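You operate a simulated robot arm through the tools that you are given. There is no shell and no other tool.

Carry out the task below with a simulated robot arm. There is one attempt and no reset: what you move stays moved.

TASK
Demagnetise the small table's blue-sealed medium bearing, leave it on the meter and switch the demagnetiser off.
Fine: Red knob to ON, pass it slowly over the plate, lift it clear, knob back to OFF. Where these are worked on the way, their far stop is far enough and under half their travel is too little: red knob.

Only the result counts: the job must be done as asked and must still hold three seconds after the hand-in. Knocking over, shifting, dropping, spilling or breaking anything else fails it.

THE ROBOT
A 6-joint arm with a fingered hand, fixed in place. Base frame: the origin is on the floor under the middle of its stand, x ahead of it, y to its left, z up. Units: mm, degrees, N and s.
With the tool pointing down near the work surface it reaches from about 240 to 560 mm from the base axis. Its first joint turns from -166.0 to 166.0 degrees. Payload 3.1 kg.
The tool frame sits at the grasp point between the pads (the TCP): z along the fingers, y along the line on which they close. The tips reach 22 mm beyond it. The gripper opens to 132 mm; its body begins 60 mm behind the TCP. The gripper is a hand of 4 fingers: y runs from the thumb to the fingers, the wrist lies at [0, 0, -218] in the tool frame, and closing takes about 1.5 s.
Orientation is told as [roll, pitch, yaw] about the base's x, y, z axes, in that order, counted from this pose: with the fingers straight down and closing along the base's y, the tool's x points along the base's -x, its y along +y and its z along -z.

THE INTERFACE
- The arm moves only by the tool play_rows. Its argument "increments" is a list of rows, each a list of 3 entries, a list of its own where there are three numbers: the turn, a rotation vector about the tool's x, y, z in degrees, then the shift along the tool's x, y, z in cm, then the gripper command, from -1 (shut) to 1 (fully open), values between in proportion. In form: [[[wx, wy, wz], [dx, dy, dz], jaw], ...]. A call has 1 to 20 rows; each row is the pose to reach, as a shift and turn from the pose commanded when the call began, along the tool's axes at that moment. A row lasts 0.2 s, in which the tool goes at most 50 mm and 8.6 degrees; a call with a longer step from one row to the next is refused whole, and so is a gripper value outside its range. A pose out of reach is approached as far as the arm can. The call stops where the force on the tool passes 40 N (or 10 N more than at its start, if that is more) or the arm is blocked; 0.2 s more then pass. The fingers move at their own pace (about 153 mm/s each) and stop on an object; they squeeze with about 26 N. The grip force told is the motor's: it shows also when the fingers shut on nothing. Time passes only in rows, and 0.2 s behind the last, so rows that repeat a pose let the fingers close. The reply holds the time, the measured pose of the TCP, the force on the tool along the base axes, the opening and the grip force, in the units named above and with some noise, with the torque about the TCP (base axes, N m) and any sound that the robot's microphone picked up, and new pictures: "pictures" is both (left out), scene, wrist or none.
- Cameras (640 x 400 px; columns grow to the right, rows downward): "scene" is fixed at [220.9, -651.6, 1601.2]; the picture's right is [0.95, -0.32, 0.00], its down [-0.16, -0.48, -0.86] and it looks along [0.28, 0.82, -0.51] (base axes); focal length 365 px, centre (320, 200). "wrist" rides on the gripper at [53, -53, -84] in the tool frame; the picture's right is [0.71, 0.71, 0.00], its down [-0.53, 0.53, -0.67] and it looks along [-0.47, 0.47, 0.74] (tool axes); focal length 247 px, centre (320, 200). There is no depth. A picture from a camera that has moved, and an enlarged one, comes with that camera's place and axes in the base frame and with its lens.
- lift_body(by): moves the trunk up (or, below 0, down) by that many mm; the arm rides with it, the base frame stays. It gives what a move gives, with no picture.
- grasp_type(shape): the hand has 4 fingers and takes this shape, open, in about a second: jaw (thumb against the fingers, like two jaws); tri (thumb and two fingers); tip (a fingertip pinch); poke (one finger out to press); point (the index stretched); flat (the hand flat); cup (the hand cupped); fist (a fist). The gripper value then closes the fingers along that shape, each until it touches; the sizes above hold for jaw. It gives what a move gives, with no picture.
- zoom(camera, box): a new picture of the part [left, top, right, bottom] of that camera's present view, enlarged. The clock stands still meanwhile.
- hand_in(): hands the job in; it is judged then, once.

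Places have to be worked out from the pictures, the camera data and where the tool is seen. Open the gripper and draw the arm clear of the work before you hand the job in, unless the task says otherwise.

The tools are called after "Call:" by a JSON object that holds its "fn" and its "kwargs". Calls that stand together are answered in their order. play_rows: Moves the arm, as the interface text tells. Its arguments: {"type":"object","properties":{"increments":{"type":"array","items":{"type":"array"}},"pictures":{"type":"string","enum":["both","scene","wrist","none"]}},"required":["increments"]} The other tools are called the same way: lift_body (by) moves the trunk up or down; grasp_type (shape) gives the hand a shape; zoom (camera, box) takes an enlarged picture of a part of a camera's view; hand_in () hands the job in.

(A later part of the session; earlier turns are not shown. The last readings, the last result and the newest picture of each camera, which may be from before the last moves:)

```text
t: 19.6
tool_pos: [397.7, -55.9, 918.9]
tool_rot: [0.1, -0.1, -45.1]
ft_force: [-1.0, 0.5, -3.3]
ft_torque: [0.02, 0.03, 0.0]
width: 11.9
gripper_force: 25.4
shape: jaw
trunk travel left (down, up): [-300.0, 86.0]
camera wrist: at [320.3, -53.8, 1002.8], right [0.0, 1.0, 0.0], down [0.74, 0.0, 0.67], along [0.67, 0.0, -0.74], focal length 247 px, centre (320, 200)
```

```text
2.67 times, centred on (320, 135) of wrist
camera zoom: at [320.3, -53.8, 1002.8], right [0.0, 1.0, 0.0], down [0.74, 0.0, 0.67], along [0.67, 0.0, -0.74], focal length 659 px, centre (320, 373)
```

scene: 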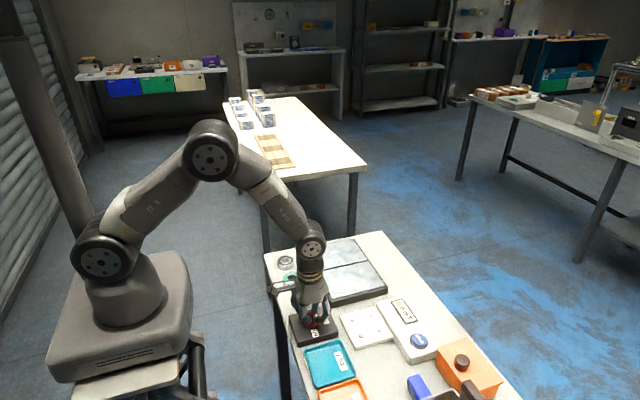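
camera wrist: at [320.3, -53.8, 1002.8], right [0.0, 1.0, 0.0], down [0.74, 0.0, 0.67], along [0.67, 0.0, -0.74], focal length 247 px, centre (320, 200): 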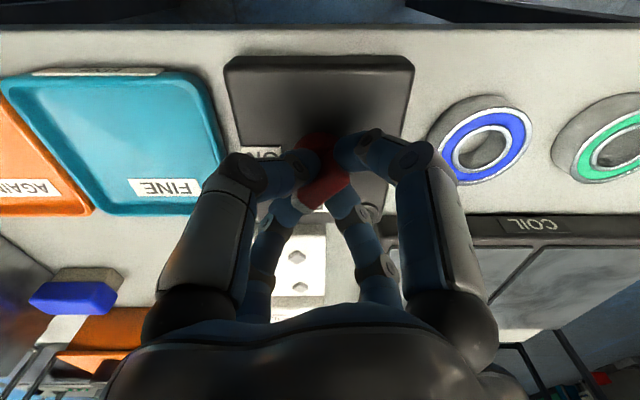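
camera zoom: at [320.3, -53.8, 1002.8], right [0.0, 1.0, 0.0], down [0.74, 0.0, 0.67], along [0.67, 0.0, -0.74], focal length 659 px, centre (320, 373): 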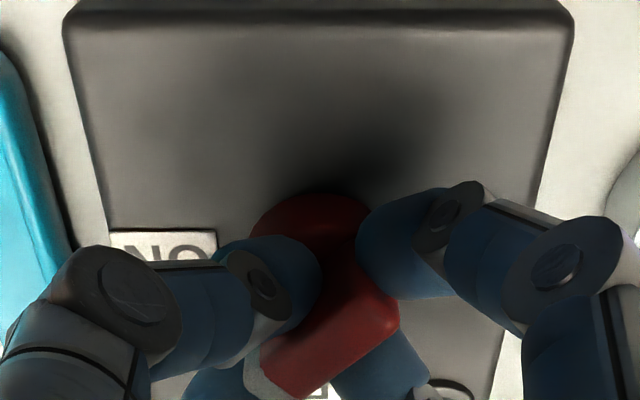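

The knob follows the hand. I'll continue the remaining 45° to ON.

Call:
{"fn": "play_rows", "kwargs": {"increments": [[[0, 0, 5], [0, 0, 0], -1], [[0, 0, 10], [0, 0, 0], -1], [[0, 0, 15], [0, 0, 0], -1], [[0, 0, 20], [0, 0, 0], -1], [[0, 0, 25], [0, 0, 0], -1], [[0, 0, 30], [0, 0, 0], -1], [[0, 0, 35], [0, 0, 0], -1], [[0, 0, 40], [0, 0, 0], -1], [[0, 0, 45], [0, 0, 0], -1], [[0, 0, 45], [0, 0, 0], -1]]}}

Call:
{"fn": "zoom", "kwargs": {"camera": "scene", "box": [280, 280, 344, 344]}}

Call:
{"fn": "zoom", "kwargs": {"camera": "wrist", "box": [220, 60, 420, 210]}}

```text
t: 21.8
tool_pos: [396.9, -54.6, 918.6]
tool_rot: [0.0, 0.0, -90.2]
ft_force: [0.5, 2.9, -2.8]
ft_torque: [0.06, 0.0, 0.03]
width: 11.7
gripper_force: 25.8
shape: jaw
trunk travel left (down, up): [-300.0, 86.0]
camera wrist: at [342.6, -0.5, 1002.8], right [0.71, 0.71, 0.0], down [0.53, -0.53, 0.67], along [0.47, -0.47, -0.74], focal length 247 px, centre (320, 200)
```

scene: 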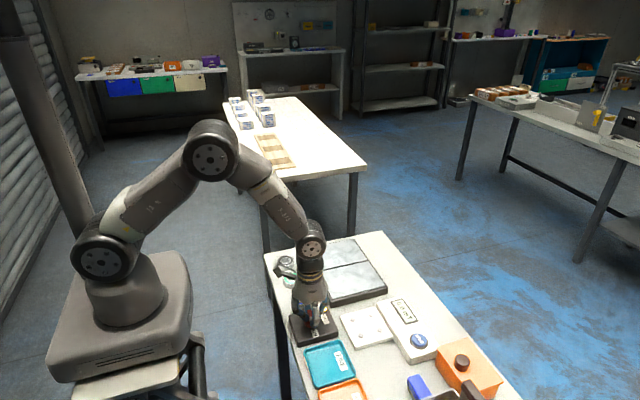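
wrist: 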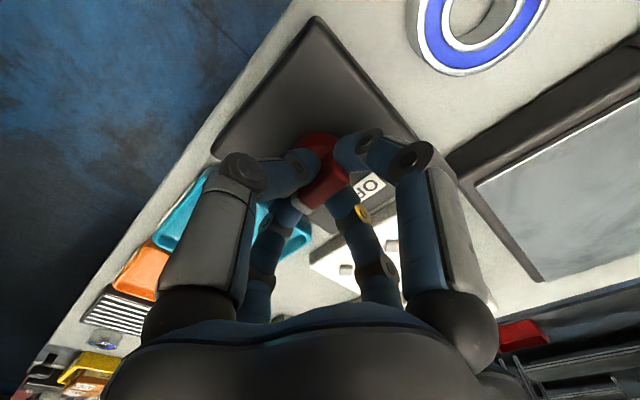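

```text
6.25 times, centred on (312, 312) of scene
camera zoom: at [220.9, -651.6, 1601.2], right [0.95, -0.32, 0.0], down [-0.16, -0.48, -0.86], along [0.28, 0.82, -0.51], focal length 2283 px, centre (370, -500)
```

zoom: 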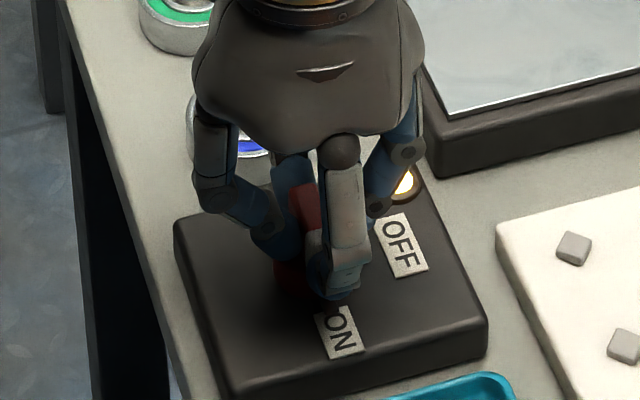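

```text
2.67 times, centred on (320, 135) of wrist
camera zoom: at [342.6, -0.5, 1002.8], right [0.71, 0.71, 0.0], down [0.53, -0.53, 0.67], along [0.47, -0.47, -0.74], focal length 659 px, centre (320, 373)
```

zoom: 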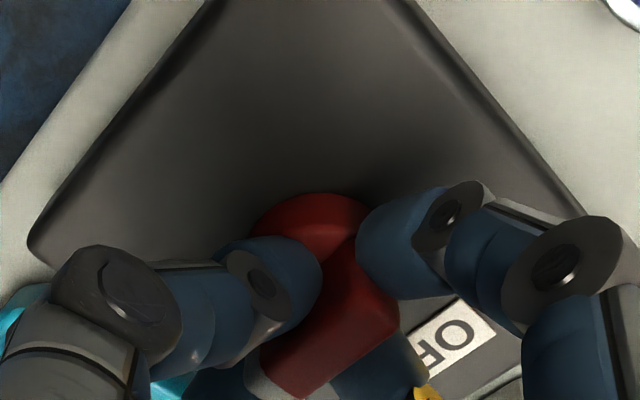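

The pilot lamp is lit, so the coil is ON and the knob points to ON. I'll release the bar, rise clear, and hover over the blue bearing at this yaw for a second view of its position.

Call:
{"fn": "play_rows", "kwargs": {"increments": [[[0, 0, 0], [0, 0, 0], -0.5], [[0, 0, 0], [0, 0, 0], -0.09], [[0, 0, 0], [0, 0, 0], -0.09], [[0, 0, 0], [0, 0, 0], -0.09], [[0, 0, 0], [0, 0, -1.5], -0.09], [[0, 0, 0], [0, 0, -4.0], -0.09], [[0, 0, 0], [0, 0, -7.0], -0.3], [[0, 0, 0], [3.0, -0.1, -7.0], -0.6], [[0, 0, 0], [6.5, -0.15, -7.0], -1], [[0, 0, 0], [9.29, -0.19, -6.0], -1], [[0, 0, 0], [9.29, -0.19, -3.1], -1], [[0, 0, 0], [9.29, -0.19, -3.1], -1], [[0, 0, 0], [9.29, -0.19, -3.1], -1]]}}

Call:
{"fn": "zoom", "kwargs": {"camera": "scene", "box": [264, 270, 344, 350]}}

Call:
{"fn": "zoom", "kwargs": {"camera": "wrist", "box": [240, 60, 400, 180]}}

```text
t: 24.6
tool_pos: [394.3, 37.7, 948.8]
tool_rot: [-0.1, -0.1, -90.1]
ft_force: [0.3, -0.3, 0.2]
ft_torque: [-0.02, 0.01, -0.02]
width: 0.0
gripper_force: 25.5
shape: jaw
trunk travel left (down, up): [-300.0, 86.0]
camera wrist: at [339.8, 91.9, 1033.3], right [0.71, 0.71, 0.0], down [0.53, -0.53, 0.67], along [0.47, -0.47, -0.74], focal length 247 px, centre (320, 200)
```

scene: 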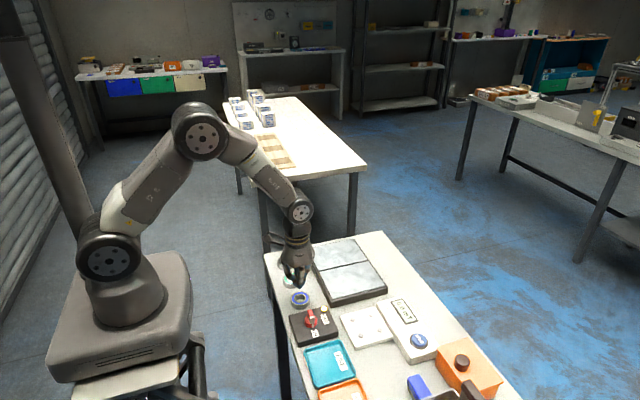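
wrist: 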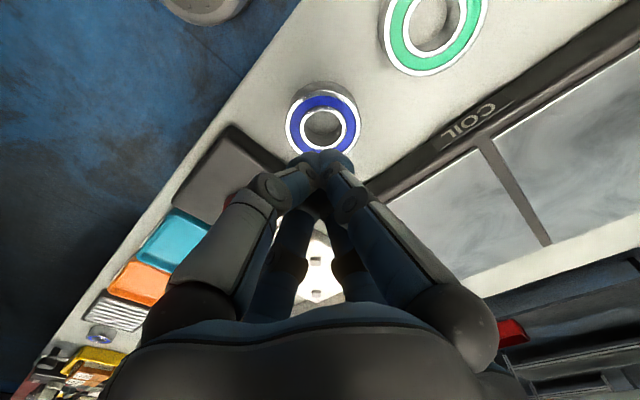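

```text
5.00 times, centred on (304, 310) of scene
camera zoom: at [220.9, -651.6, 1601.2], right [0.95, -0.32, 0.0], down [-0.16, -0.48, -0.86], along [0.28, 0.82, -0.51], focal length 1826 px, centre (400, -350)
```

zoom: 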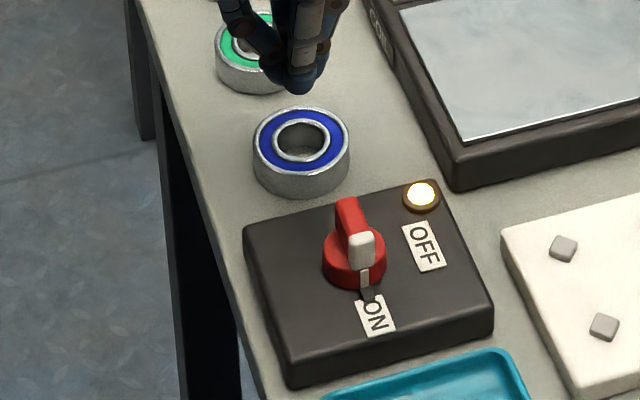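

```text
3.33 times, centred on (320, 120) of wrist
camera zoom: at [339.8, 91.9, 1033.3], right [0.71, 0.71, 0.0], down [0.53, -0.53, 0.67], along [0.47, -0.47, -0.74], focal length 823 px, centre (320, 467)
```

zoom: 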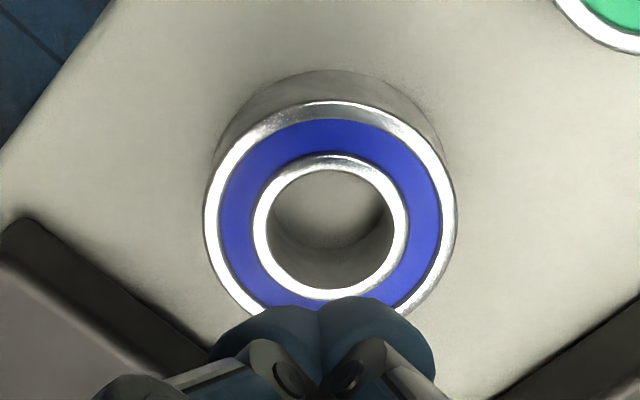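

The knob now points to ON and the lamp is lit. The two views agree on the blue bearing at about (396.4, 38.4), with its top at z≈879 and the table at ≈864. I'll turn 45° so the fingers land diagonally, clear of the green bearing and the box, open to 70 mm, and lower part way.

Call:
{"fn": "play_rows", "kwargs": {"increments": [[[0, 0, -7.5], [0.14, 0.14, 0], -0.5], [[0, 0, -15], [0.14, 0.14, 0], 0.06], [[0, 0, -22.5], [0.14, 0.14, 0], 0.06], [[0, 0, -30], [0.14, 0.14, 0], 0.06], [[0, 0, -37.5], [0.14, 0.14, 0], 0.06], [[0, 0, -45], [0.14, 0.14, 0], 0.06], [[0, 0, -45], [0.14, 0.14, 1.0], 0.06], [[0, 0, -45], [0.14, 0.14, 2.0], 0.06], [[0, 0, -45], [0.14, 0.14, 3.0], 0.06], [[0, 0, -45], [0.14, 0.14, 3.0], 0.06]]}}

Call:
{"fn": "zoom", "kwargs": {"camera": "scene", "box": [264, 260, 344, 340]}}

Call:
{"fn": "zoom", "kwargs": {"camera": "wrist", "box": [200, 60, 440, 210]}}

```text
t: 26.8
tool_pos: [395.5, 39.2, 921.0]
tool_rot: [0.0, 0.1, -45.0]
ft_force: [-0.3, 0.1, -0.3]
ft_torque: [0.0, -0.02, 0.01]
width: 69.5
gripper_force: 0.0
shape: jaw
trunk travel left (down, up): [-300.0, 86.0]
camera wrist: at [319.4, 39.8, 1004.0], right [0.0, 1.0, 0.0], down [0.74, 0.0, 0.67], along [0.67, 0.0, -0.74], focal length 247 px, centre (320, 200)
```

scene: 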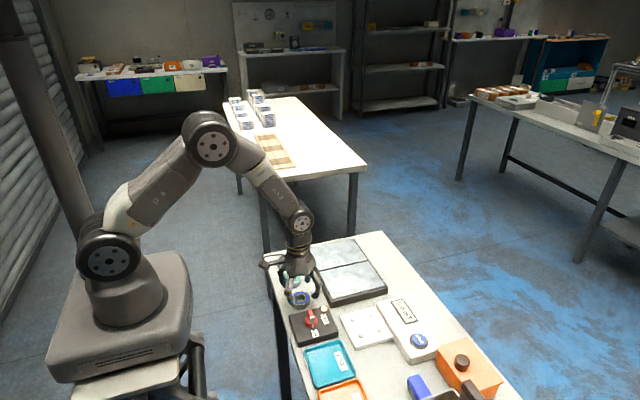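
wrist: 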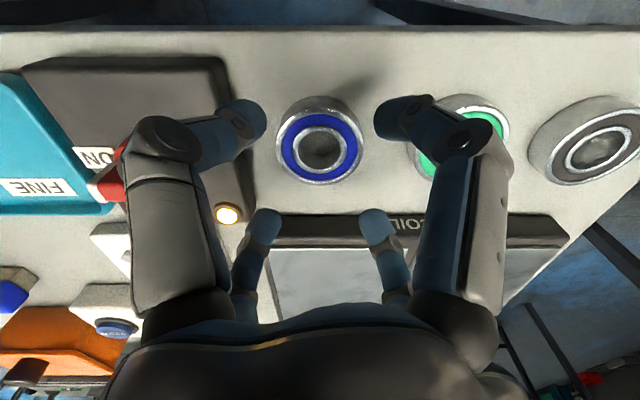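

```text
5.00 times, centred on (304, 300) of scene
camera zoom: at [220.9, -651.6, 1601.2], right [0.95, -0.32, 0.0], down [-0.16, -0.48, -0.86], along [0.28, 0.82, -0.51], focal length 1826 px, centre (400, -300)
```

zoom: 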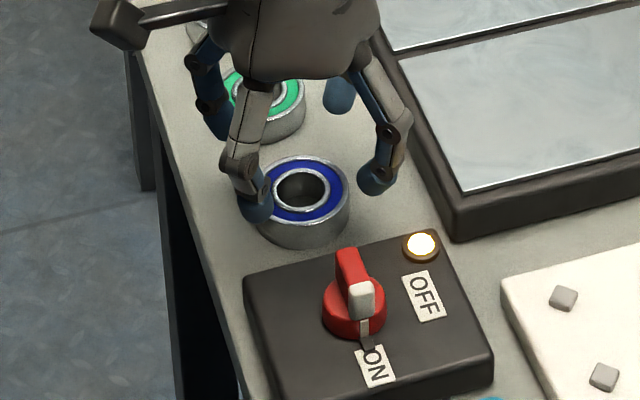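

```text
2.67 times, centred on (320, 135) of wrist
camera zoom: at [319.4, 39.8, 1004.0], right [0.0, 1.0, 0.0], down [0.74, 0.0, 0.67], along [0.67, 0.0, -0.74], focal length 659 px, centre (320, 373)
```

zoom: 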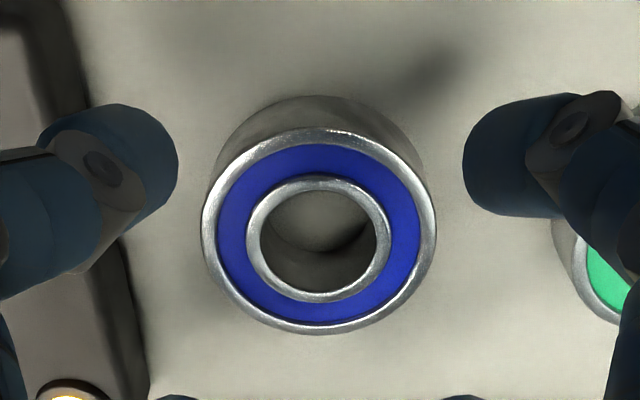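

The bearing is centred between the fingers, with clear gaps on all sides. I'll lower to a TCP of about 890, with the tips just above the table, and check the force.

Call:
{"fn": "play_rows", "kwargs": {"increments": [[[0, 0, 0], [0, 0, 0.7], 0.06], [[0, 0, 0], [0, 0, 1.4], 0.06], [[0, 0, 0], [0, 0, 2.0], 0.06], [[0, 0, 0], [0, 0, 2.5], 0.06], [[0, 0, 0], [0, 0, 2.8], 0.06], [[0, 0, 0], [0, 0, 3.0], 0.06], [[0, 0, 0], [0, 0, 3.0], 0.06]]}}

Call:
{"fn": "zoom", "kwargs": {"camera": "scene", "box": [264, 260, 344, 340]}}

Call:
{"fn": "zoom", "kwargs": {"camera": "wrist", "box": [200, 60, 440, 210]}}

```text
t: 28.4
tool_pos: [396.0, 38.3, 890.2]
tool_rot: [0.1, 0.0, -45.0]
ft_force: [0.5, -0.1, -0.2]
ft_torque: [-0.04, -0.01, -0.01]
width: 69.6
gripper_force: 0.1
shape: jaw
trunk travel left (down, up): [-300.0, 86.0]
camera wrist: at [319.8, 40.0, 974.1], right [0.0, 1.0, 0.0], down [0.74, 0.0, 0.67], along [0.67, 0.0, -0.74], focal length 247 px, centre (320, 200)
```

scene: 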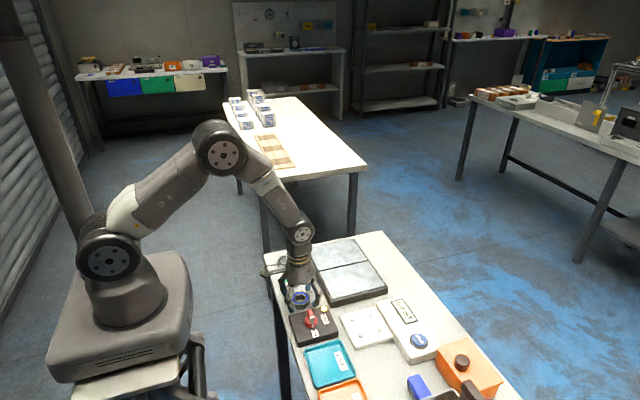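
wrist: 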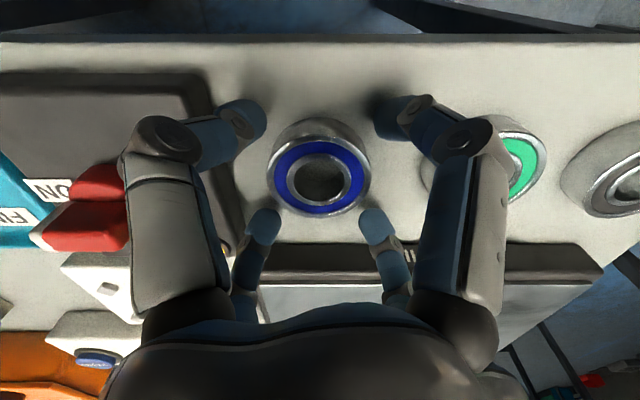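

```text
5.00 times, centred on (304, 300) of scene
camera zoom: at [220.9, -651.6, 1601.2], right [0.95, -0.32, 0.0], down [-0.16, -0.48, -0.86], along [0.28, 0.82, -0.51], focal length 1826 px, centre (400, -300)
```

zoom: 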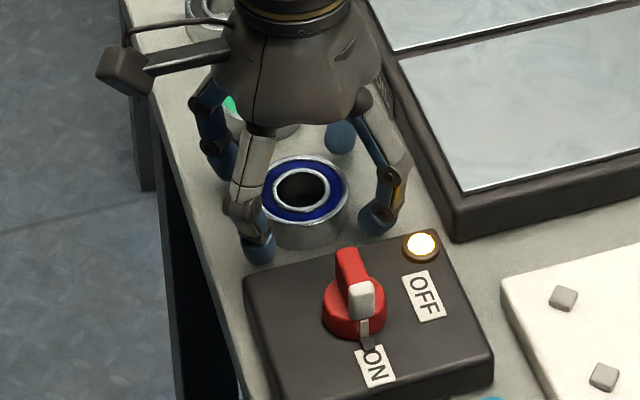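

```text
2.67 times, centred on (320, 135) of wrist
camera zoom: at [319.8, 40.0, 974.1], right [0.0, 1.0, 0.0], down [0.74, 0.0, 0.67], along [0.67, 0.0, -0.74], focal length 659 px, centre (320, 373)
```

zoom: 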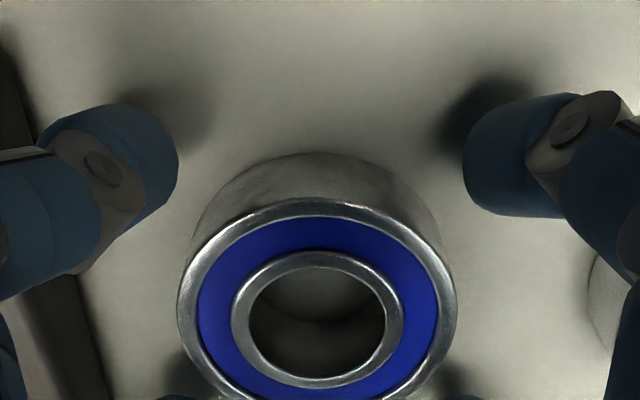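

There is no contact, and the bearing is centred within 0.5 mm. I'll lower 2.5 mm more and close on the bearing.

Call:
{"fn": "play_rows", "kwargs": {"increments": [[[0, 0, 0], [0, 0, 0.15], 0.06], [[0, 0, 0], [0, 0, 0.25], 0.06], [[0, 0, 0], [0, 0, 0.25], -0.1], [[0, 0, 0], [0, 0, 0.25], -0.2], [[0, 0, 0], [0, 0, 0.25], -0.3], [[0, 0, 0], [0, 0, 0.25], -0.5], [[0, 0, 0], [0, 0, 0.25], -1], [[0, 0, 0], [0, 0, 0.25], -1], [[0, 0, 0], [0, 0, 0.25], -1], [[0, 0, 0], [0, 0, 0.25], -1]]}}

Call:
{"fn": "zoom", "kwargs": {"camera": "scene", "box": [264, 260, 344, 340]}}

Call:
{"fn": "zoom", "kwargs": {"camera": "wrist", "box": [200, 60, 440, 210]}}

```text
t: 30.6
tool_pos: [395.4, 38.8, 887.9]
tool_rot: [0.1, -0.1, -45.1]
ft_force: [-0.2, 0.9, -0.7]
ft_torque: [0.0, -0.02, -0.01]
width: 45.3
gripper_force: 26.0
shape: jaw
trunk travel left (down, up): [-300.0, 86.0]
camera wrist: at [319.8, 40.2, 971.6], right [0.0, 1.0, 0.0], down [0.74, 0.0, 0.67], along [0.67, 0.0, -0.74], focal length 247 px, centre (320, 200)
```

scene: 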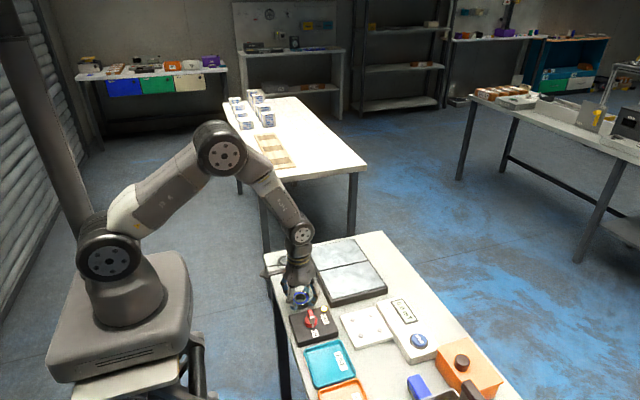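
wrist: 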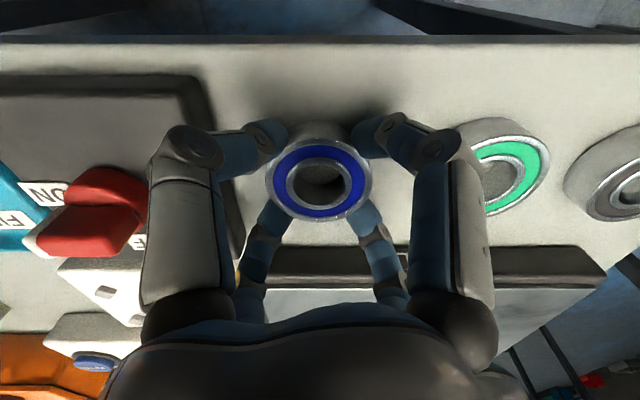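

```text
5.00 times, centred on (304, 300) of scene
camera zoom: at [220.9, -651.6, 1601.2], right [0.95, -0.32, 0.0], down [-0.16, -0.48, -0.86], along [0.28, 0.82, -0.51], focal length 1826 px, centre (400, -300)
```

zoom: 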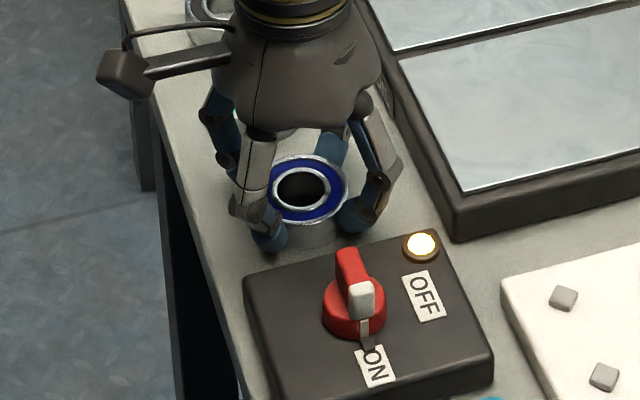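

```text
2.67 times, centred on (320, 135) of wrist
camera zoom: at [319.8, 40.2, 971.6], right [0.0, 1.0, 0.0], down [0.74, 0.0, 0.67], along [0.67, 0.0, -0.74], focal length 659 px, centre (320, 373)
```

zoom: 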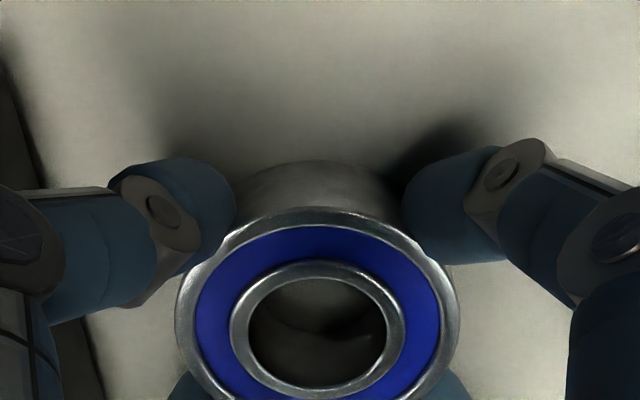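

The bearing is gripped at 26 N. I'll lift it slowly by 45 mm and confirm it is held.

Call:
{"fn": "play_rows", "kwargs": {"increments": [[[0, 0, 0], [0, 0, -0.3], -1], [[0, 0, 0], [0, 0, -0.8], -1], [[0, 0, 0], [0, 0, -1.4], -1], [[0, 0, 0], [0, 0, -2.0], -1], [[0, 0, 0], [0, 0, -2.6], -1], [[0, 0, 0], [0, 0, -3.2], -1], [[0, 0, 0], [0, 0, -3.8], -1], [[0, 0, 0], [0, 0, -4.3], -1], [[0, 0, 0], [0, 0, -4.5], -1], [[0, 0, 0], [0, 0, -4.5], -1]]}}

Call:
{"fn": "zoom", "kwargs": {"camera": "scene", "box": [264, 230, 404, 340]}}

Call:
{"fn": "zoom", "kwargs": {"camera": "wrist", "box": [200, 60, 440, 210]}}

```text
t: 32.8
tool_pos: [396.4, 39.0, 932.9]
tool_rot: [0.0, 0.0, -45.0]
ft_force: [-0.2, 0.2, -1.6]
ft_torque: [0.03, -0.02, 0.02]
width: 45.2
gripper_force: 25.7
shape: jaw
trunk travel left (down, up): [-300.0, 86.0]
camera wrist: at [320.0, 39.8, 1016.4], right [0.0, 1.0, 0.0], down [0.74, 0.0, 0.67], along [0.67, 0.0, -0.74], focal length 247 px, centre (320, 200)
```

scene: 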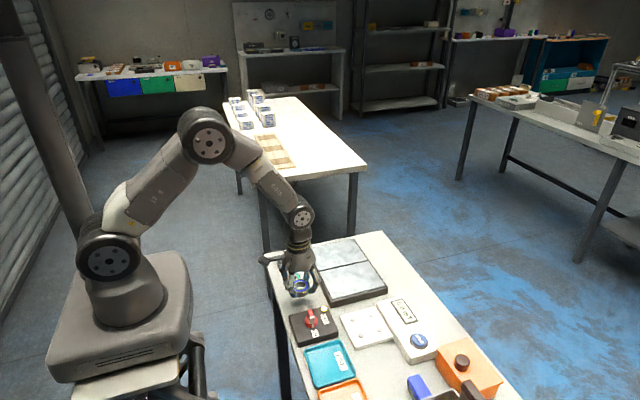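
wrist: 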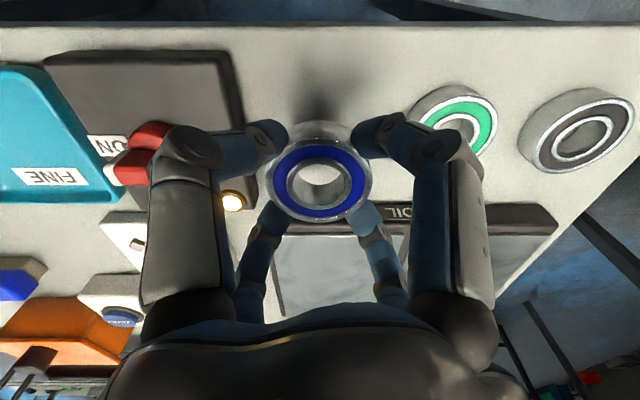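

```text
3.64 times, centred on (334, 285) of scene
camera zoom: at [220.9, -651.6, 1601.2], right [0.95, -0.32, 0.0], down [-0.16, -0.48, -0.86], along [0.28, 0.82, -0.51], focal length 1328 px, centre (269, -109)
```

zoom: 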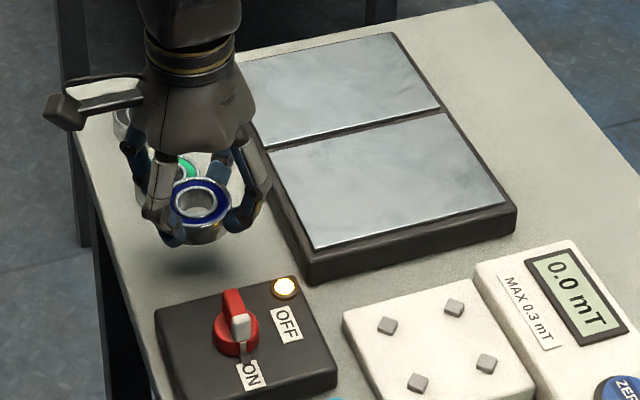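

```text
2.67 times, centred on (320, 135) of wrist
camera zoom: at [320.0, 39.8, 1016.4], right [0.0, 1.0, 0.0], down [0.74, 0.0, 0.67], along [0.67, 0.0, -0.74], focal length 659 px, centre (320, 373)
```

zoom: 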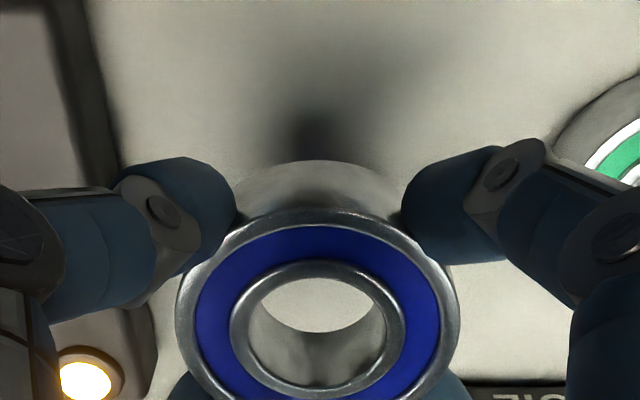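

The bearing is held level and weighs about 1.5 N. I judge the coil plates at x≈477–629, y≈-3–220, top z≈890. I'll approach slowly toward +x while lowering to about 7 mm over the plate level, and stop at the frame edge to check clearance.

Call:
{"fn": "play_rows", "kwargs": {"increments": [[[0, 0, 0], [-0.283, 0.283, 0.1], -1], [[0, 0, 0], [-0.566, 0.566, 0.2], -1], [[0, 0, 0], [-0.849, 0.849, 0.3], -1], [[0, 0, 0], [-1.131, 1.131, 0.4], -1], [[0, 0, 0], [-1.414, 1.414, 0.5], -1], [[0, 0, 0], [-1.697, 1.697, 0.6], -1], [[0, 0, 0], [-1.98, 1.98, 0.7], -1], [[0, 0, 0], [-2.263, 2.263, 0.8], -1], [[0, 0, 0], [-2.546, 2.546, 0.9], -1], [[0, 0, 0], [-2.828, 2.828, 1.0], -1], [[0, 0, 0], [-3.111, 3.111, 1.0], -1]]}}

Call:
{"fn": "zoom", "kwargs": {"camera": "scene", "box": [264, 230, 404, 340]}}

Call:
{"fn": "zoom", "kwargs": {"camera": "wrist", "box": [200, 60, 440, 210]}}

```text
t: 35.2
tool_pos: [440.7, 37.7, 923.3]
tool_rot: [-0.1, -0.1, -45.0]
ft_force: [-0.3, 0.0, -1.0]
ft_torque: [0.01, 0.0, -0.01]
width: 45.2
gripper_force: 25.6
shape: jaw
trunk travel left (down, up): [-300.0, 86.0]
camera wrist: at [364.0, 40.1, 1006.3], right [0.0, 1.0, 0.0], down [0.74, 0.0, 0.67], along [0.67, 0.0, -0.74], focal length 247 px, centre (320, 200)
```

scene: 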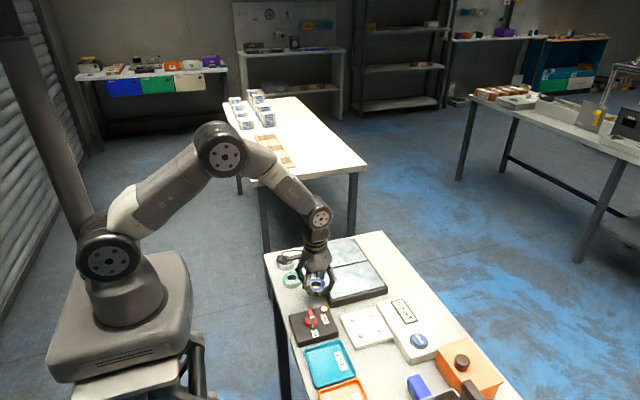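
wrist: 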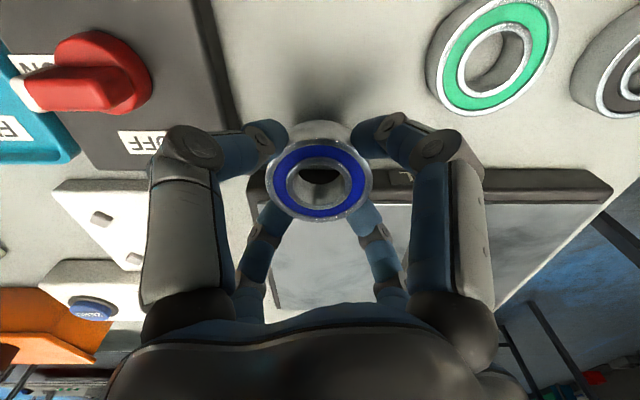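

```text
3.64 times, centred on (334, 285) of scene
camera zoom: at [220.9, -651.6, 1601.2], right [0.95, -0.32, 0.0], down [-0.16, -0.48, -0.86], along [0.28, 0.82, -0.51], focal length 1328 px, centre (269, -109)
```

zoom: 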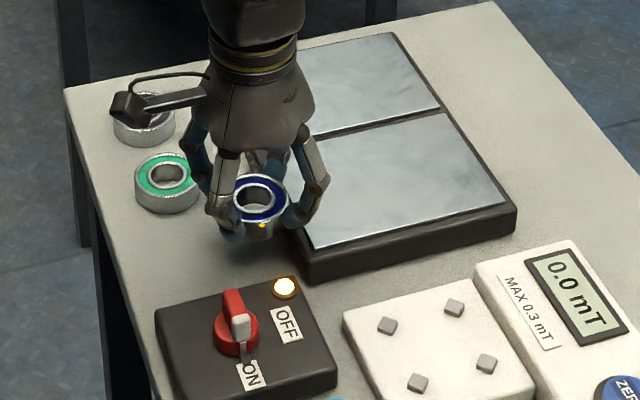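

```text
2.67 times, centred on (320, 135) of wrist
camera zoom: at [364.0, 40.1, 1006.3], right [0.0, 1.0, 0.0], down [0.74, 0.0, 0.67], along [0.67, 0.0, -0.74], focal length 659 px, centre (320, 373)
```

zoom: 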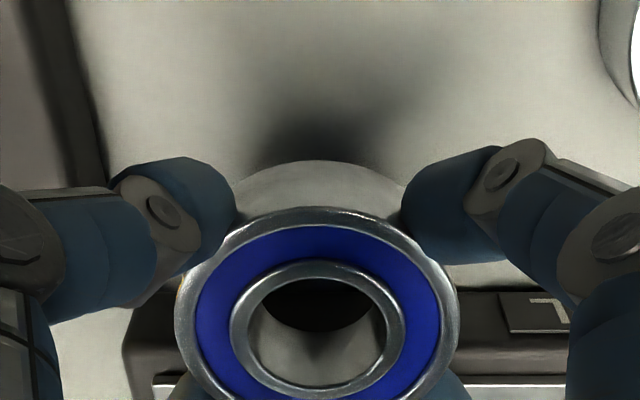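

There is no contact, and the leading fingers already clear the frame edge. I'll continue slowly in +x at about 20 mm/s over the plate.

Call:
{"fn": "play_rows", "kwargs": {"increments": [[[0, 0, 0], [-0.283, 0.283, 0], -1], [[0, 0, 0], [-0.566, 0.566, 0], -1], [[0, 0, 0], [-0.849, 0.849, 0], -1], [[0, 0, 0], [-1.131, 1.131, 0], -1], [[0, 0, 0], [-1.414, 1.414, 0], -1], [[0, 0, 0], [-1.697, 1.697, 0], -1], [[0, 0, 0], [-1.98, 1.98, 0], -1], [[0, 0, 0], [-2.263, 2.263, 0], -1], [[0, 0, 0], [-2.546, 2.546, 0], -1], [[0, 0, 0], [-2.828, 2.828, 0], -1], [[0, 0, 0], [-3.111, 3.111, 0], -1], [[0, 0, 0], [-3.394, 3.394, 0], -1], [[0, 0, 0], [-3.677, 3.677, 0], -1], [[0, 0, 0], [-3.96, 3.96, 0], -1], [[0, 0, 0], [-4.243, 4.243, 0], -1], [[0, 0, 0], [-4.525, 4.525, 0], -1], [[0, 0, 0], [-4.808, 4.808, 0], -1], [[0, 0, 0], [-5.091, 5.091, 0], -1], [[0, 0, 0], [-5.3, 5.3, 0], -1]]}}

Call:
{"fn": "zoom", "kwargs": {"camera": "scene", "box": [284, 220, 404, 320]}}

Call:
{"fn": "zoom", "kwargs": {"camera": "wrist", "box": [200, 60, 440, 210]}}

```text
t: 39.2
tool_pos: [514.5, 38.3, 922.7]
tool_rot: [0.0, 0.0, -45.0]
ft_force: [0.0, 0.0, -1.7]
ft_torque: [0.0, -0.01, 0.02]
width: 45.1
gripper_force: 25.7
shape: jaw
trunk travel left (down, up): [-300.0, 86.0]
camera wrist: at [438.8, 40.4, 1006.4], right [0.0, 1.0, 0.0], down [0.74, 0.0, 0.67], along [0.67, 0.0, -0.74], focal length 247 px, centre (320, 200)
```

scene: 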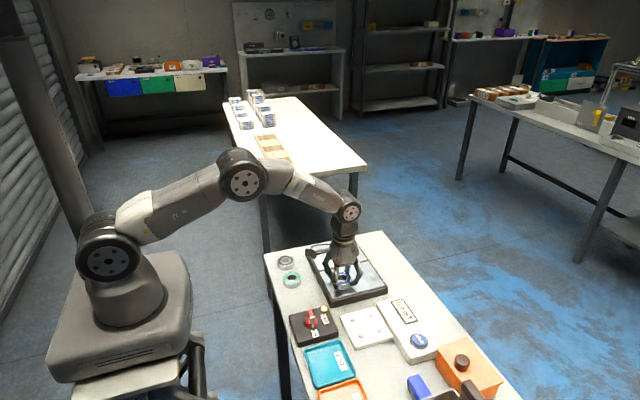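
wrist: 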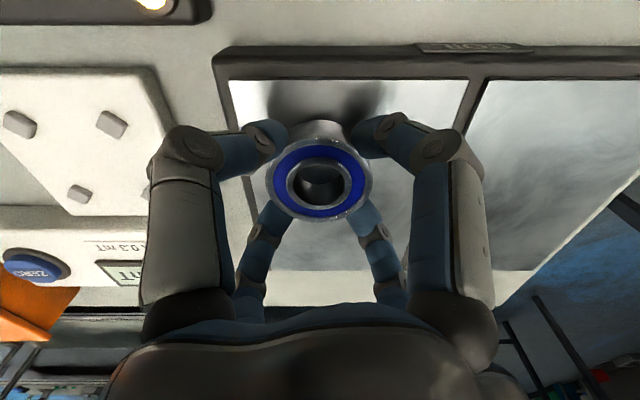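

```text
4.00 times, centred on (344, 270) of scene
camera zoom: at [220.9, -651.6, 1601.2], right [0.95, -0.32, 0.0], down [-0.16, -0.48, -0.86], along [0.28, 0.82, -0.51], focal length 1461 px, centre (224, -80)
```

zoom: 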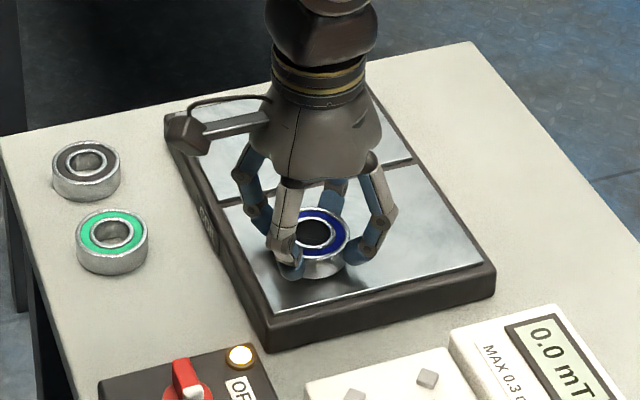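

```text
2.67 times, centred on (320, 135) of wrist
camera zoom: at [438.8, 40.4, 1006.4], right [0.0, 1.0, 0.0], down [0.74, 0.0, 0.67], along [0.67, 0.0, -0.74], focal length 659 px, centre (320, 373)
```

zoom: 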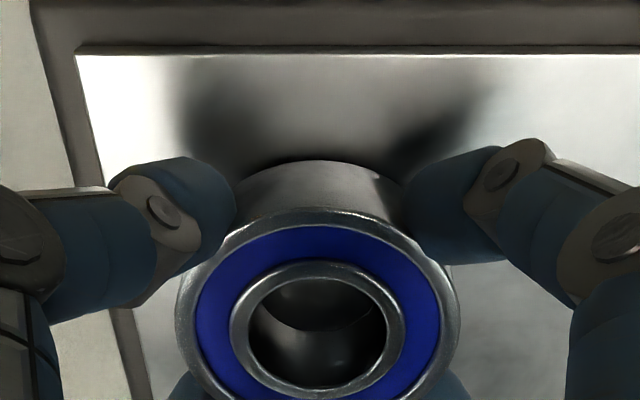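

The bearing is over the near plate, about 8 mm above it, with no contact. I'll lower 3 mm more and pass slowly along +y over the plate.

Call:
{"fn": "play_rows", "kwargs": {"increments": [[[0, 0, 0], [0, 0, 0.15], -1], [[0, 0, 0], [0, 0, 0.3], -1], [[0, 0, 0], [0.283, 0.283, 0.3], -1], [[0, 0, 0], [0.566, 0.566, 0.3], -1], [[0, 0, 0], [0.849, 0.849, 0.3], -1], [[0, 0, 0], [1.131, 1.131, 0.3], -1], [[0, 0, 0], [1.414, 1.414, 0.3], -1], [[0, 0, 0], [1.697, 1.697, 0.3], -1], [[0, 0, 0], [1.98, 1.98, 0.3], -1], [[0, 0, 0], [2.263, 2.263, 0.3], -1], [[0, 0, 0], [2.546, 2.546, 0.3], -1], [[0, 0, 0], [2.828, 2.828, 0.3], -1], [[0, 0, 0], [3.111, 3.111, 0.3], -1], [[0, 0, 0], [3.394, 3.394, 0.3], -1], [[0, 0, 0], [3.677, 3.677, 0.3], -1], [[0, 0, 0], [3.96, 3.96, 0.3], -1], [[0, 0, 0], [4.243, 4.243, 0.3], -1], [[0, 0, 0], [4.525, 4.525, 0.3], -1], [[0, 0, 0], [4.808, 4.808, 0.3], -1], [[0, 0, 0], [5.091, 5.091, 0.3], -1]]}}

Call:
{"fn": "zoom", "kwargs": {"camera": "scene", "box": [284, 220, 404, 320]}}

```text
t: 43.4
tool_pos: [515.1, 110.5, 920.8]
tool_rot: [-0.1, 0.1, -45.0]
ft_force: [0.6, -0.6, -0.9]
ft_torque: [-0.04, -0.01, 0.02]
width: 45.1
gripper_force: 25.7
shape: jaw
trunk travel left (down, up): [-300.0, 86.0]
camera wrist: at [439.2, 112.1, 1003.4], right [0.0, 1.0, 0.0], down [0.74, 0.0, 0.67], along [0.67, 0.0, -0.74], focal length 247 px, centre (320, 200)
```

scene: 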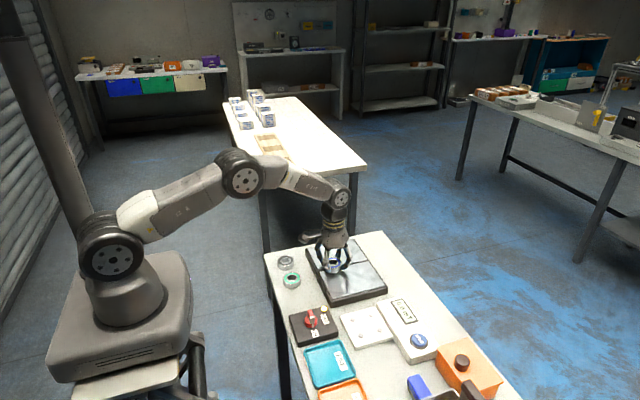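
wrist: 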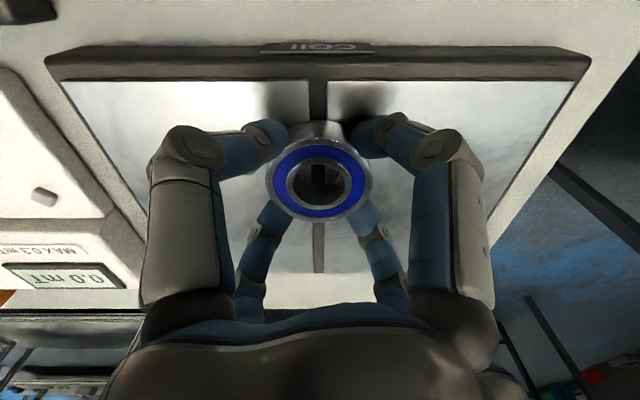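

```text
4.00 times, centred on (344, 270) of scene
camera zoom: at [220.9, -651.6, 1601.2], right [0.95, -0.32, 0.0], down [-0.16, -0.48, -0.86], along [0.28, 0.82, -0.51], focal length 1461 px, centre (224, -80)
```

zoom: 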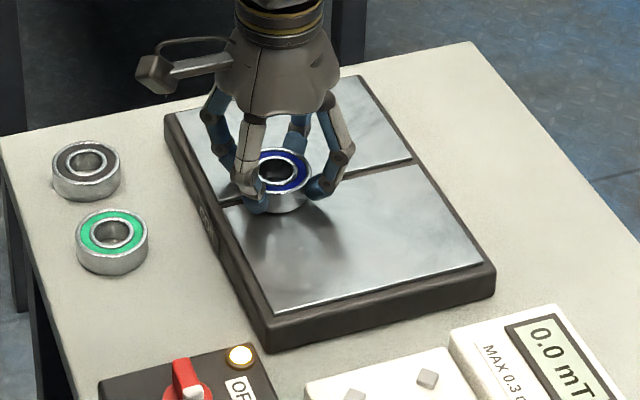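

The bearing is near the coil's middle, still with no contact. I'll sweep slowly toward the centre in +x, then on over the far plate.

Call:
{"fn": "play_rows", "kwargs": {"increments": [[[0, 0, 0], [-0.283, 0.283, 0], -1], [[0, 0, 0], [-0.566, 0.566, 0], -1], [[0, 0, 0], [-0.849, 0.849, 0], -1], [[0, 0, 0], [-1.131, 1.131, 0], -1], [[0, 0, 0], [-1.414, 1.414, 0], -1], [[0, 0, 0], [-1.697, 1.697, 0], -1], [[0, 0, 0], [-1.306, 1.827, 0], -1], [[0, 0, 0], [-0.914, 1.958, 0], -1], [[0, 0, 0], [-0.523, 2.088, 0], -1], [[0, 0, 0], [-0.131, 2.219, 0], -1], [[0, 0, 0], [0.26, 2.349, 0], -1], [[0, 0, 0], [0.652, 2.479, 0], -1], [[0, 0, 0], [1.043, 2.61, 0], -1], [[0, 0, 0], [1.435, 2.74, 0], -1], [[0, 0, 0], [1.826, 2.871, 0], -1], [[0, 0, 0], [2.218, 3.001, 0], -1], [[0, 0, 0], [2.609, 3.131, 0], -1], [[0, 0, 0], [3.001, 3.262, 0], -1], [[0, 0, 0], [3.392, 3.392, 0], -1]]}}

Call:
{"fn": "zoom", "kwargs": {"camera": "scene", "box": [284, 200, 404, 320]}}

```text
t: 47.4
tool_pos: [515.3, 160.7, 919.1]
tool_rot: [0.0, 0.0, -45.1]
ft_force: [0.0, -0.2, -1.8]
ft_torque: [-0.01, -0.02, 0.01]
width: 45.2
gripper_force: 26.6
shape: jaw
trunk travel left (down, up): [-300.0, 86.0]
camera wrist: at [439.2, 160.4, 1003.3], right [0.0, 1.0, 0.0], down [0.74, 0.0, 0.67], along [0.67, 0.0, -0.74], focal length 247 px, centre (320, 200)
```

scene: 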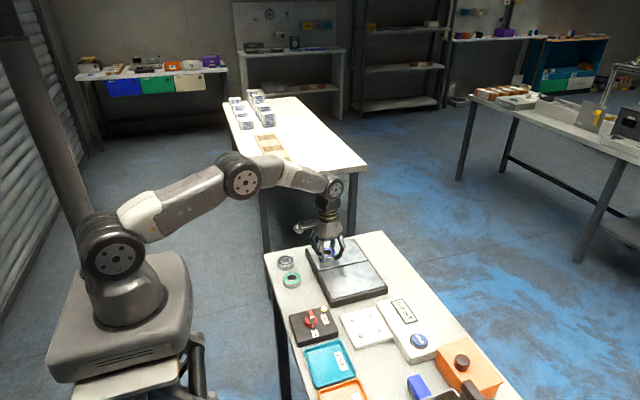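
wrist: 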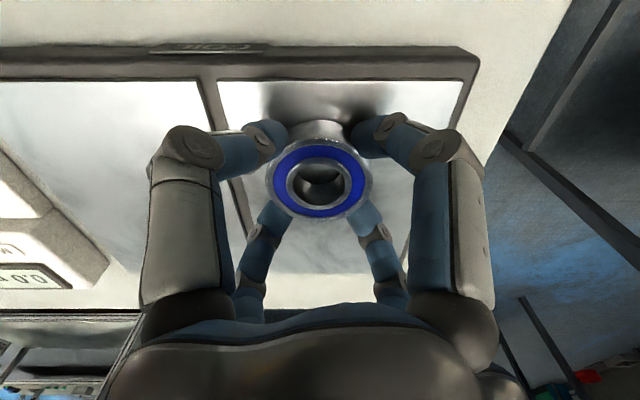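

```text
3.33 times, centred on (344, 260) of scene
camera zoom: at [220.9, -651.6, 1601.2], right [0.95, -0.32, 0.0], down [-0.16, -0.48, -0.86], along [0.28, 0.82, -0.51], focal length 1218 px, centre (240, 0)
```

zoom: 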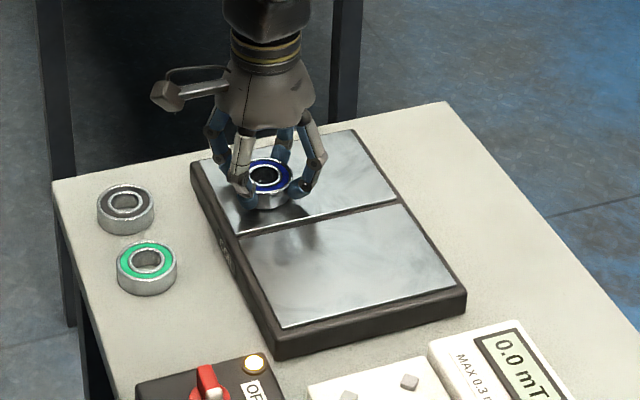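

I'll finish the pass at the far plate's end, then start lifting slowly and vertically clear.

Call:
{"fn": "play_rows", "kwargs": {"increments": [[[0, 0, 0], [0.283, 0.283, 0], -1], [[0, 0, 0], [0.566, 0.566, 0], -1], [[0, 0, 0], [0.849, 0.849, 0], -1], [[0, 0, 0], [1.131, 1.131, 0], -1], [[0, 0, 0], [1.414, 1.414, 0], -1], [[0, 0, 0], [1.414, 1.414, -0.4], -1], [[0, 0, 0], [1.414, 1.414, -0.8], -1], [[0, 0, 0], [1.414, 1.414, -1.2], -1], [[0, 0, 0], [1.414, 1.414, -1.6], -1], [[0, 0, 0], [1.414, 1.414, -2.0], -1], [[0, 0, 0], [1.414, 1.414, -2.4], -1], [[0, 0, 0], [1.414, 1.414, -2.8], -1], [[0, 0, 0], [1.414, 1.414, -3.2], -1], [[0, 0, 0], [1.414, 1.414, -3.6], -1], [[0, 0, 0], [1.414, 1.414, -4.0], -1], [[0, 0, 0], [1.414, 1.414, -4.4], -1], [[0, 0, 0], [1.414, 1.414, -4.8], -1], [[0, 0, 0], [1.414, 1.414, -5.2], -1], [[0, 0, 0], [1.414, 1.414, -5.6], -1], [[0, 0, 0], [1.414, 1.414, -6.0], -1]], "pictures": "none"}}

Call:
{"fn": "play_rows", "kwargs": {"increments": [[[0, 0, 0], [0, 0, -0.5], -1], [[0, 0, 0], [0, 0, -1.0], -1], [[0, 0, 0], [0, 0, -1.5], -1], [[0, 0, 0], [0, 0, -2.0], -1], [[0, 0, 0], [0, 0, -2.5], -1], [[0, 0, 0], [0, 0, -3.0], -1], [[0, 0, 0], [0, 0, -3.5], -1], [[0, 0, 0], [0, 0, -4.0], -1], [[0, 0, 0], [0, 0, -4.5], -1], [[0, 0, 0], [0, 0, -5.0], -1], [[0, 0, 0], [0, 0, -5.5], -1], [[0, 0, 0], [0, 0, -6.0], -1], [[0, 0, 0], [0, 0, -6.5], -1], [[0, 0, 0], [0, 0, -7.0], -1], [[0, 0, 0], [0, 0, -7.5], -1], [[0, 0, 0], [0, 0, -8.0], -1], [[0, 0, 0], [0, 0, -8.5], -1], [[0, 0, 0], [0, 0, -9.0], -1]]}}

```text
t: 51.6
tool_pos: [513.3, 178.4, 979.2]
tool_rot: [0.0, 0.0, -45.0]
ft_force: [0.7, 0.1, -1.5]
ft_torque: [0.02, 0.02, 0.0]
width: 45.2
gripper_force: 25.7
shape: jaw
trunk travel left (down, up): [-300.0, 86.0]
```

```text
t: 55.4
tool_pos: [516.3, 178.4, 1069.1]
tool_rot: [0.0, -0.1, -45.0]
ft_force: [-0.3, 0.4, -2.0]
ft_torque: [0.04, 0.0, 0.02]
width: 45.2
gripper_force: 26.1
shape: jaw
trunk travel left (down, up): [-300.0, 86.0]
camera wrist: at [438.6, 180.0, 1153.5], right [0.0, 1.0, 0.0], down [0.74, 0.0, 0.67], along [0.67, 0.0, -0.74], focal length 247 px, centre (320, 200)
```

scene: 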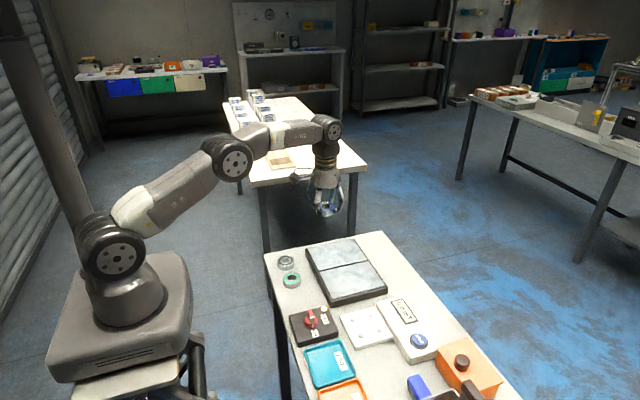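
wrist: 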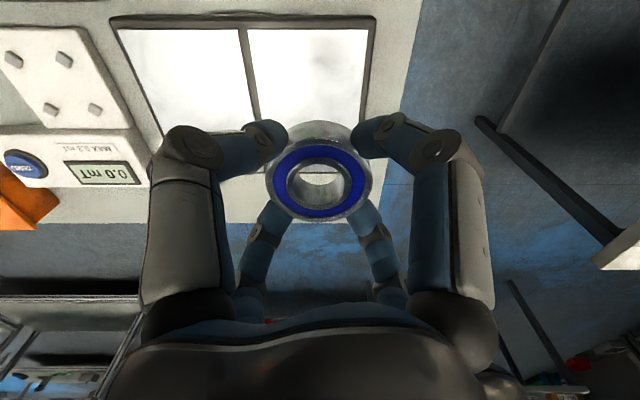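

The bearing is about 150 mm clear of the coil. I'll carry it high and moderately slowly toward the meter for a close look at the studded pad.

Call:
{"fn": "play_rows", "kwargs": {"increments": [[[0, 0, 0], [-0.85, -0.85, 0], -1], [[0, 0, 0], [-1.7, -1.7, 0], -1], [[0, 0, 0], [-2.55, -2.55, 0], -1], [[0, 0, 0], [-3.4, -3.4, 0], -1], [[0, 0, 0], [-4.25, -4.25, 0], -1], [[0, 0, 0], [-5.1, -5.1, 0], -1], [[0, 0, 0], [-5.95, -5.95, 0], -1], [[0, 0, 0], [-6.8, -6.8, 0], -1], [[0, 0, 0], [-7.65, -7.65, 0], -1], [[0, 0, 0], [-8.5, -8.5, 0], -1], [[0, 0, 0], [-9.35, -9.35, 0], -1], [[0, 0, 0], [-10.2, -10.2, 0], -1], [[0, 0, 0], [-11.05, -11.05, 0], -1], [[0, 0, 0], [-11.9, -11.9, 0], -1]], "pictures": "none"}}

Call:
{"fn": "play_rows", "kwargs": {"increments": [[[0, 0, 0], [-0.99, -0.71, 0], -1], [[0, 0, 0], [-1.98, -1.42, 0], -1], [[0, 0, 0], [-2.97, -2.12, 0], -1], [[0, 0, 0], [-3.96, -2.83, 0], -1], [[0, 0, 0], [-4.95, -3.54, 0], -1], [[0, 0, 0], [-5.94, -4.24, 0.5], -1], [[0, 0, 0], [-6.93, -4.95, 2.0], -1], [[0, 0, 0], [-7.92, -5.66, 3.5], -1], [[0, 0, 0], [-8.91, -6.36, 5.0], -1], [[0, 0, 0], [-9.9, -7.07, 6.5], -1], [[0, 0, 0], [-9.9, -7.07, 7.0], -1], [[0, 0, 0], [-9.9, -7.07, 7.0], -1]]}}

Call:
{"fn": "zoom", "kwargs": {"camera": "wrist", "box": [200, 0, 440, 150]}}

Call:
{"fn": "zoom", "kwargs": {"camera": "scene", "box": [330, 270, 450, 370]}}

```text
t: 58.4
tool_pos: [515.8, 9.0, 1068.4]
tool_rot: [0.1, 0.0, -45.0]
ft_force: [-1.0, 0.3, -0.8]
ft_torque: [-0.01, 0.0, 0.02]
width: 45.1
gripper_force: 26.1
shape: jaw
trunk travel left (down, up): [-300.0, 86.0]
```

```text
t: 61.0
tool_pos: [536.5, -108.7, 999.4]
tool_rot: [0.1, 0.0, -45.0]
ft_force: [-0.1, 0.3, -1.3]
ft_torque: [0.01, -0.02, -0.01]
width: 45.1
gripper_force: 26.0
shape: jaw
trunk travel left (down, up): [-300.0, 86.0]
camera wrist: at [459.0, -108.7, 1083.2], right [0.0, 1.0, 0.0], down [0.74, 0.0, 0.67], along [0.67, 0.0, -0.74], focal length 247 px, centre (320, 200)
```

scene: 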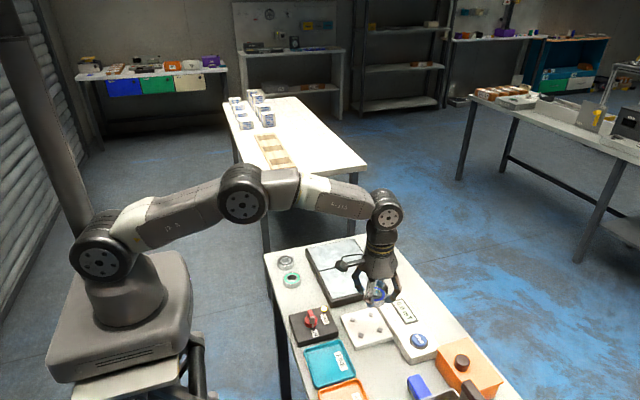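
wrist: 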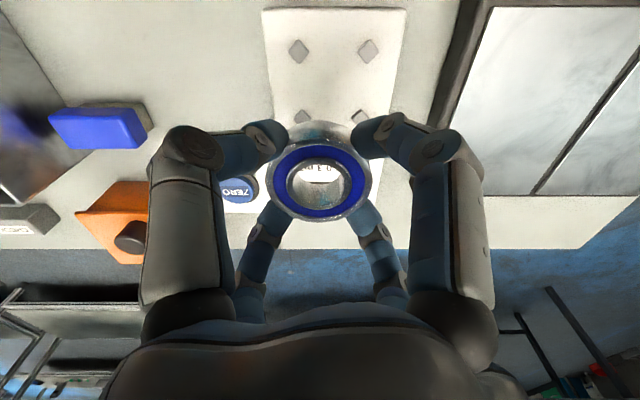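

```text
2.67 times, centred on (320, 75) of wrist
camera zoom: at [459.0, -108.7, 1083.2], right [0.0, 1.0, 0.0], down [0.74, 0.0, 0.67], along [0.67, 0.0, -0.74], focal length 659 px, centre (320, 533)
```

zoom: 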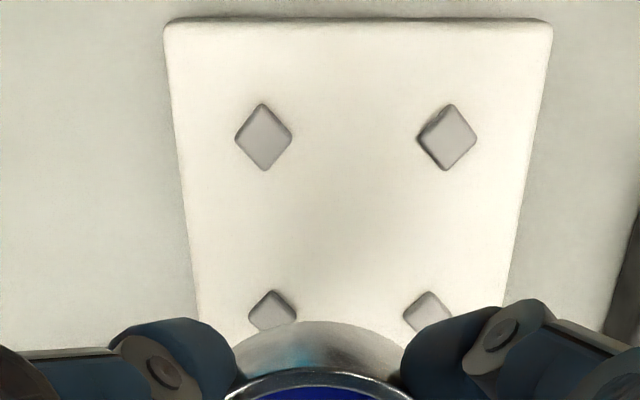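

```text
4.00 times, centred on (390, 320) of scene
camera zoom: at [220.9, -651.6, 1601.2], right [0.95, -0.32, 0.0], down [-0.16, -0.48, -0.86], along [0.28, 0.82, -0.51], focal length 1461 px, centre (40, -280)
```

zoom: 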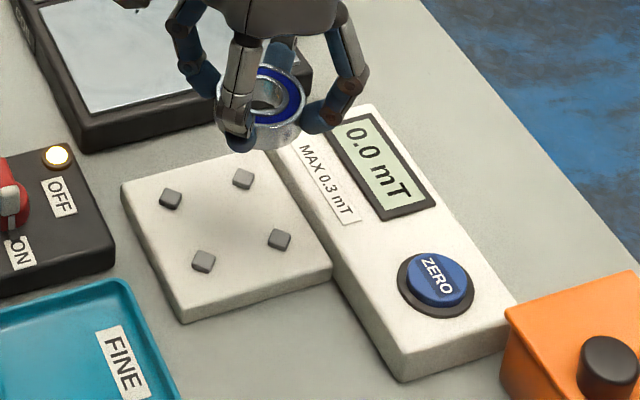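

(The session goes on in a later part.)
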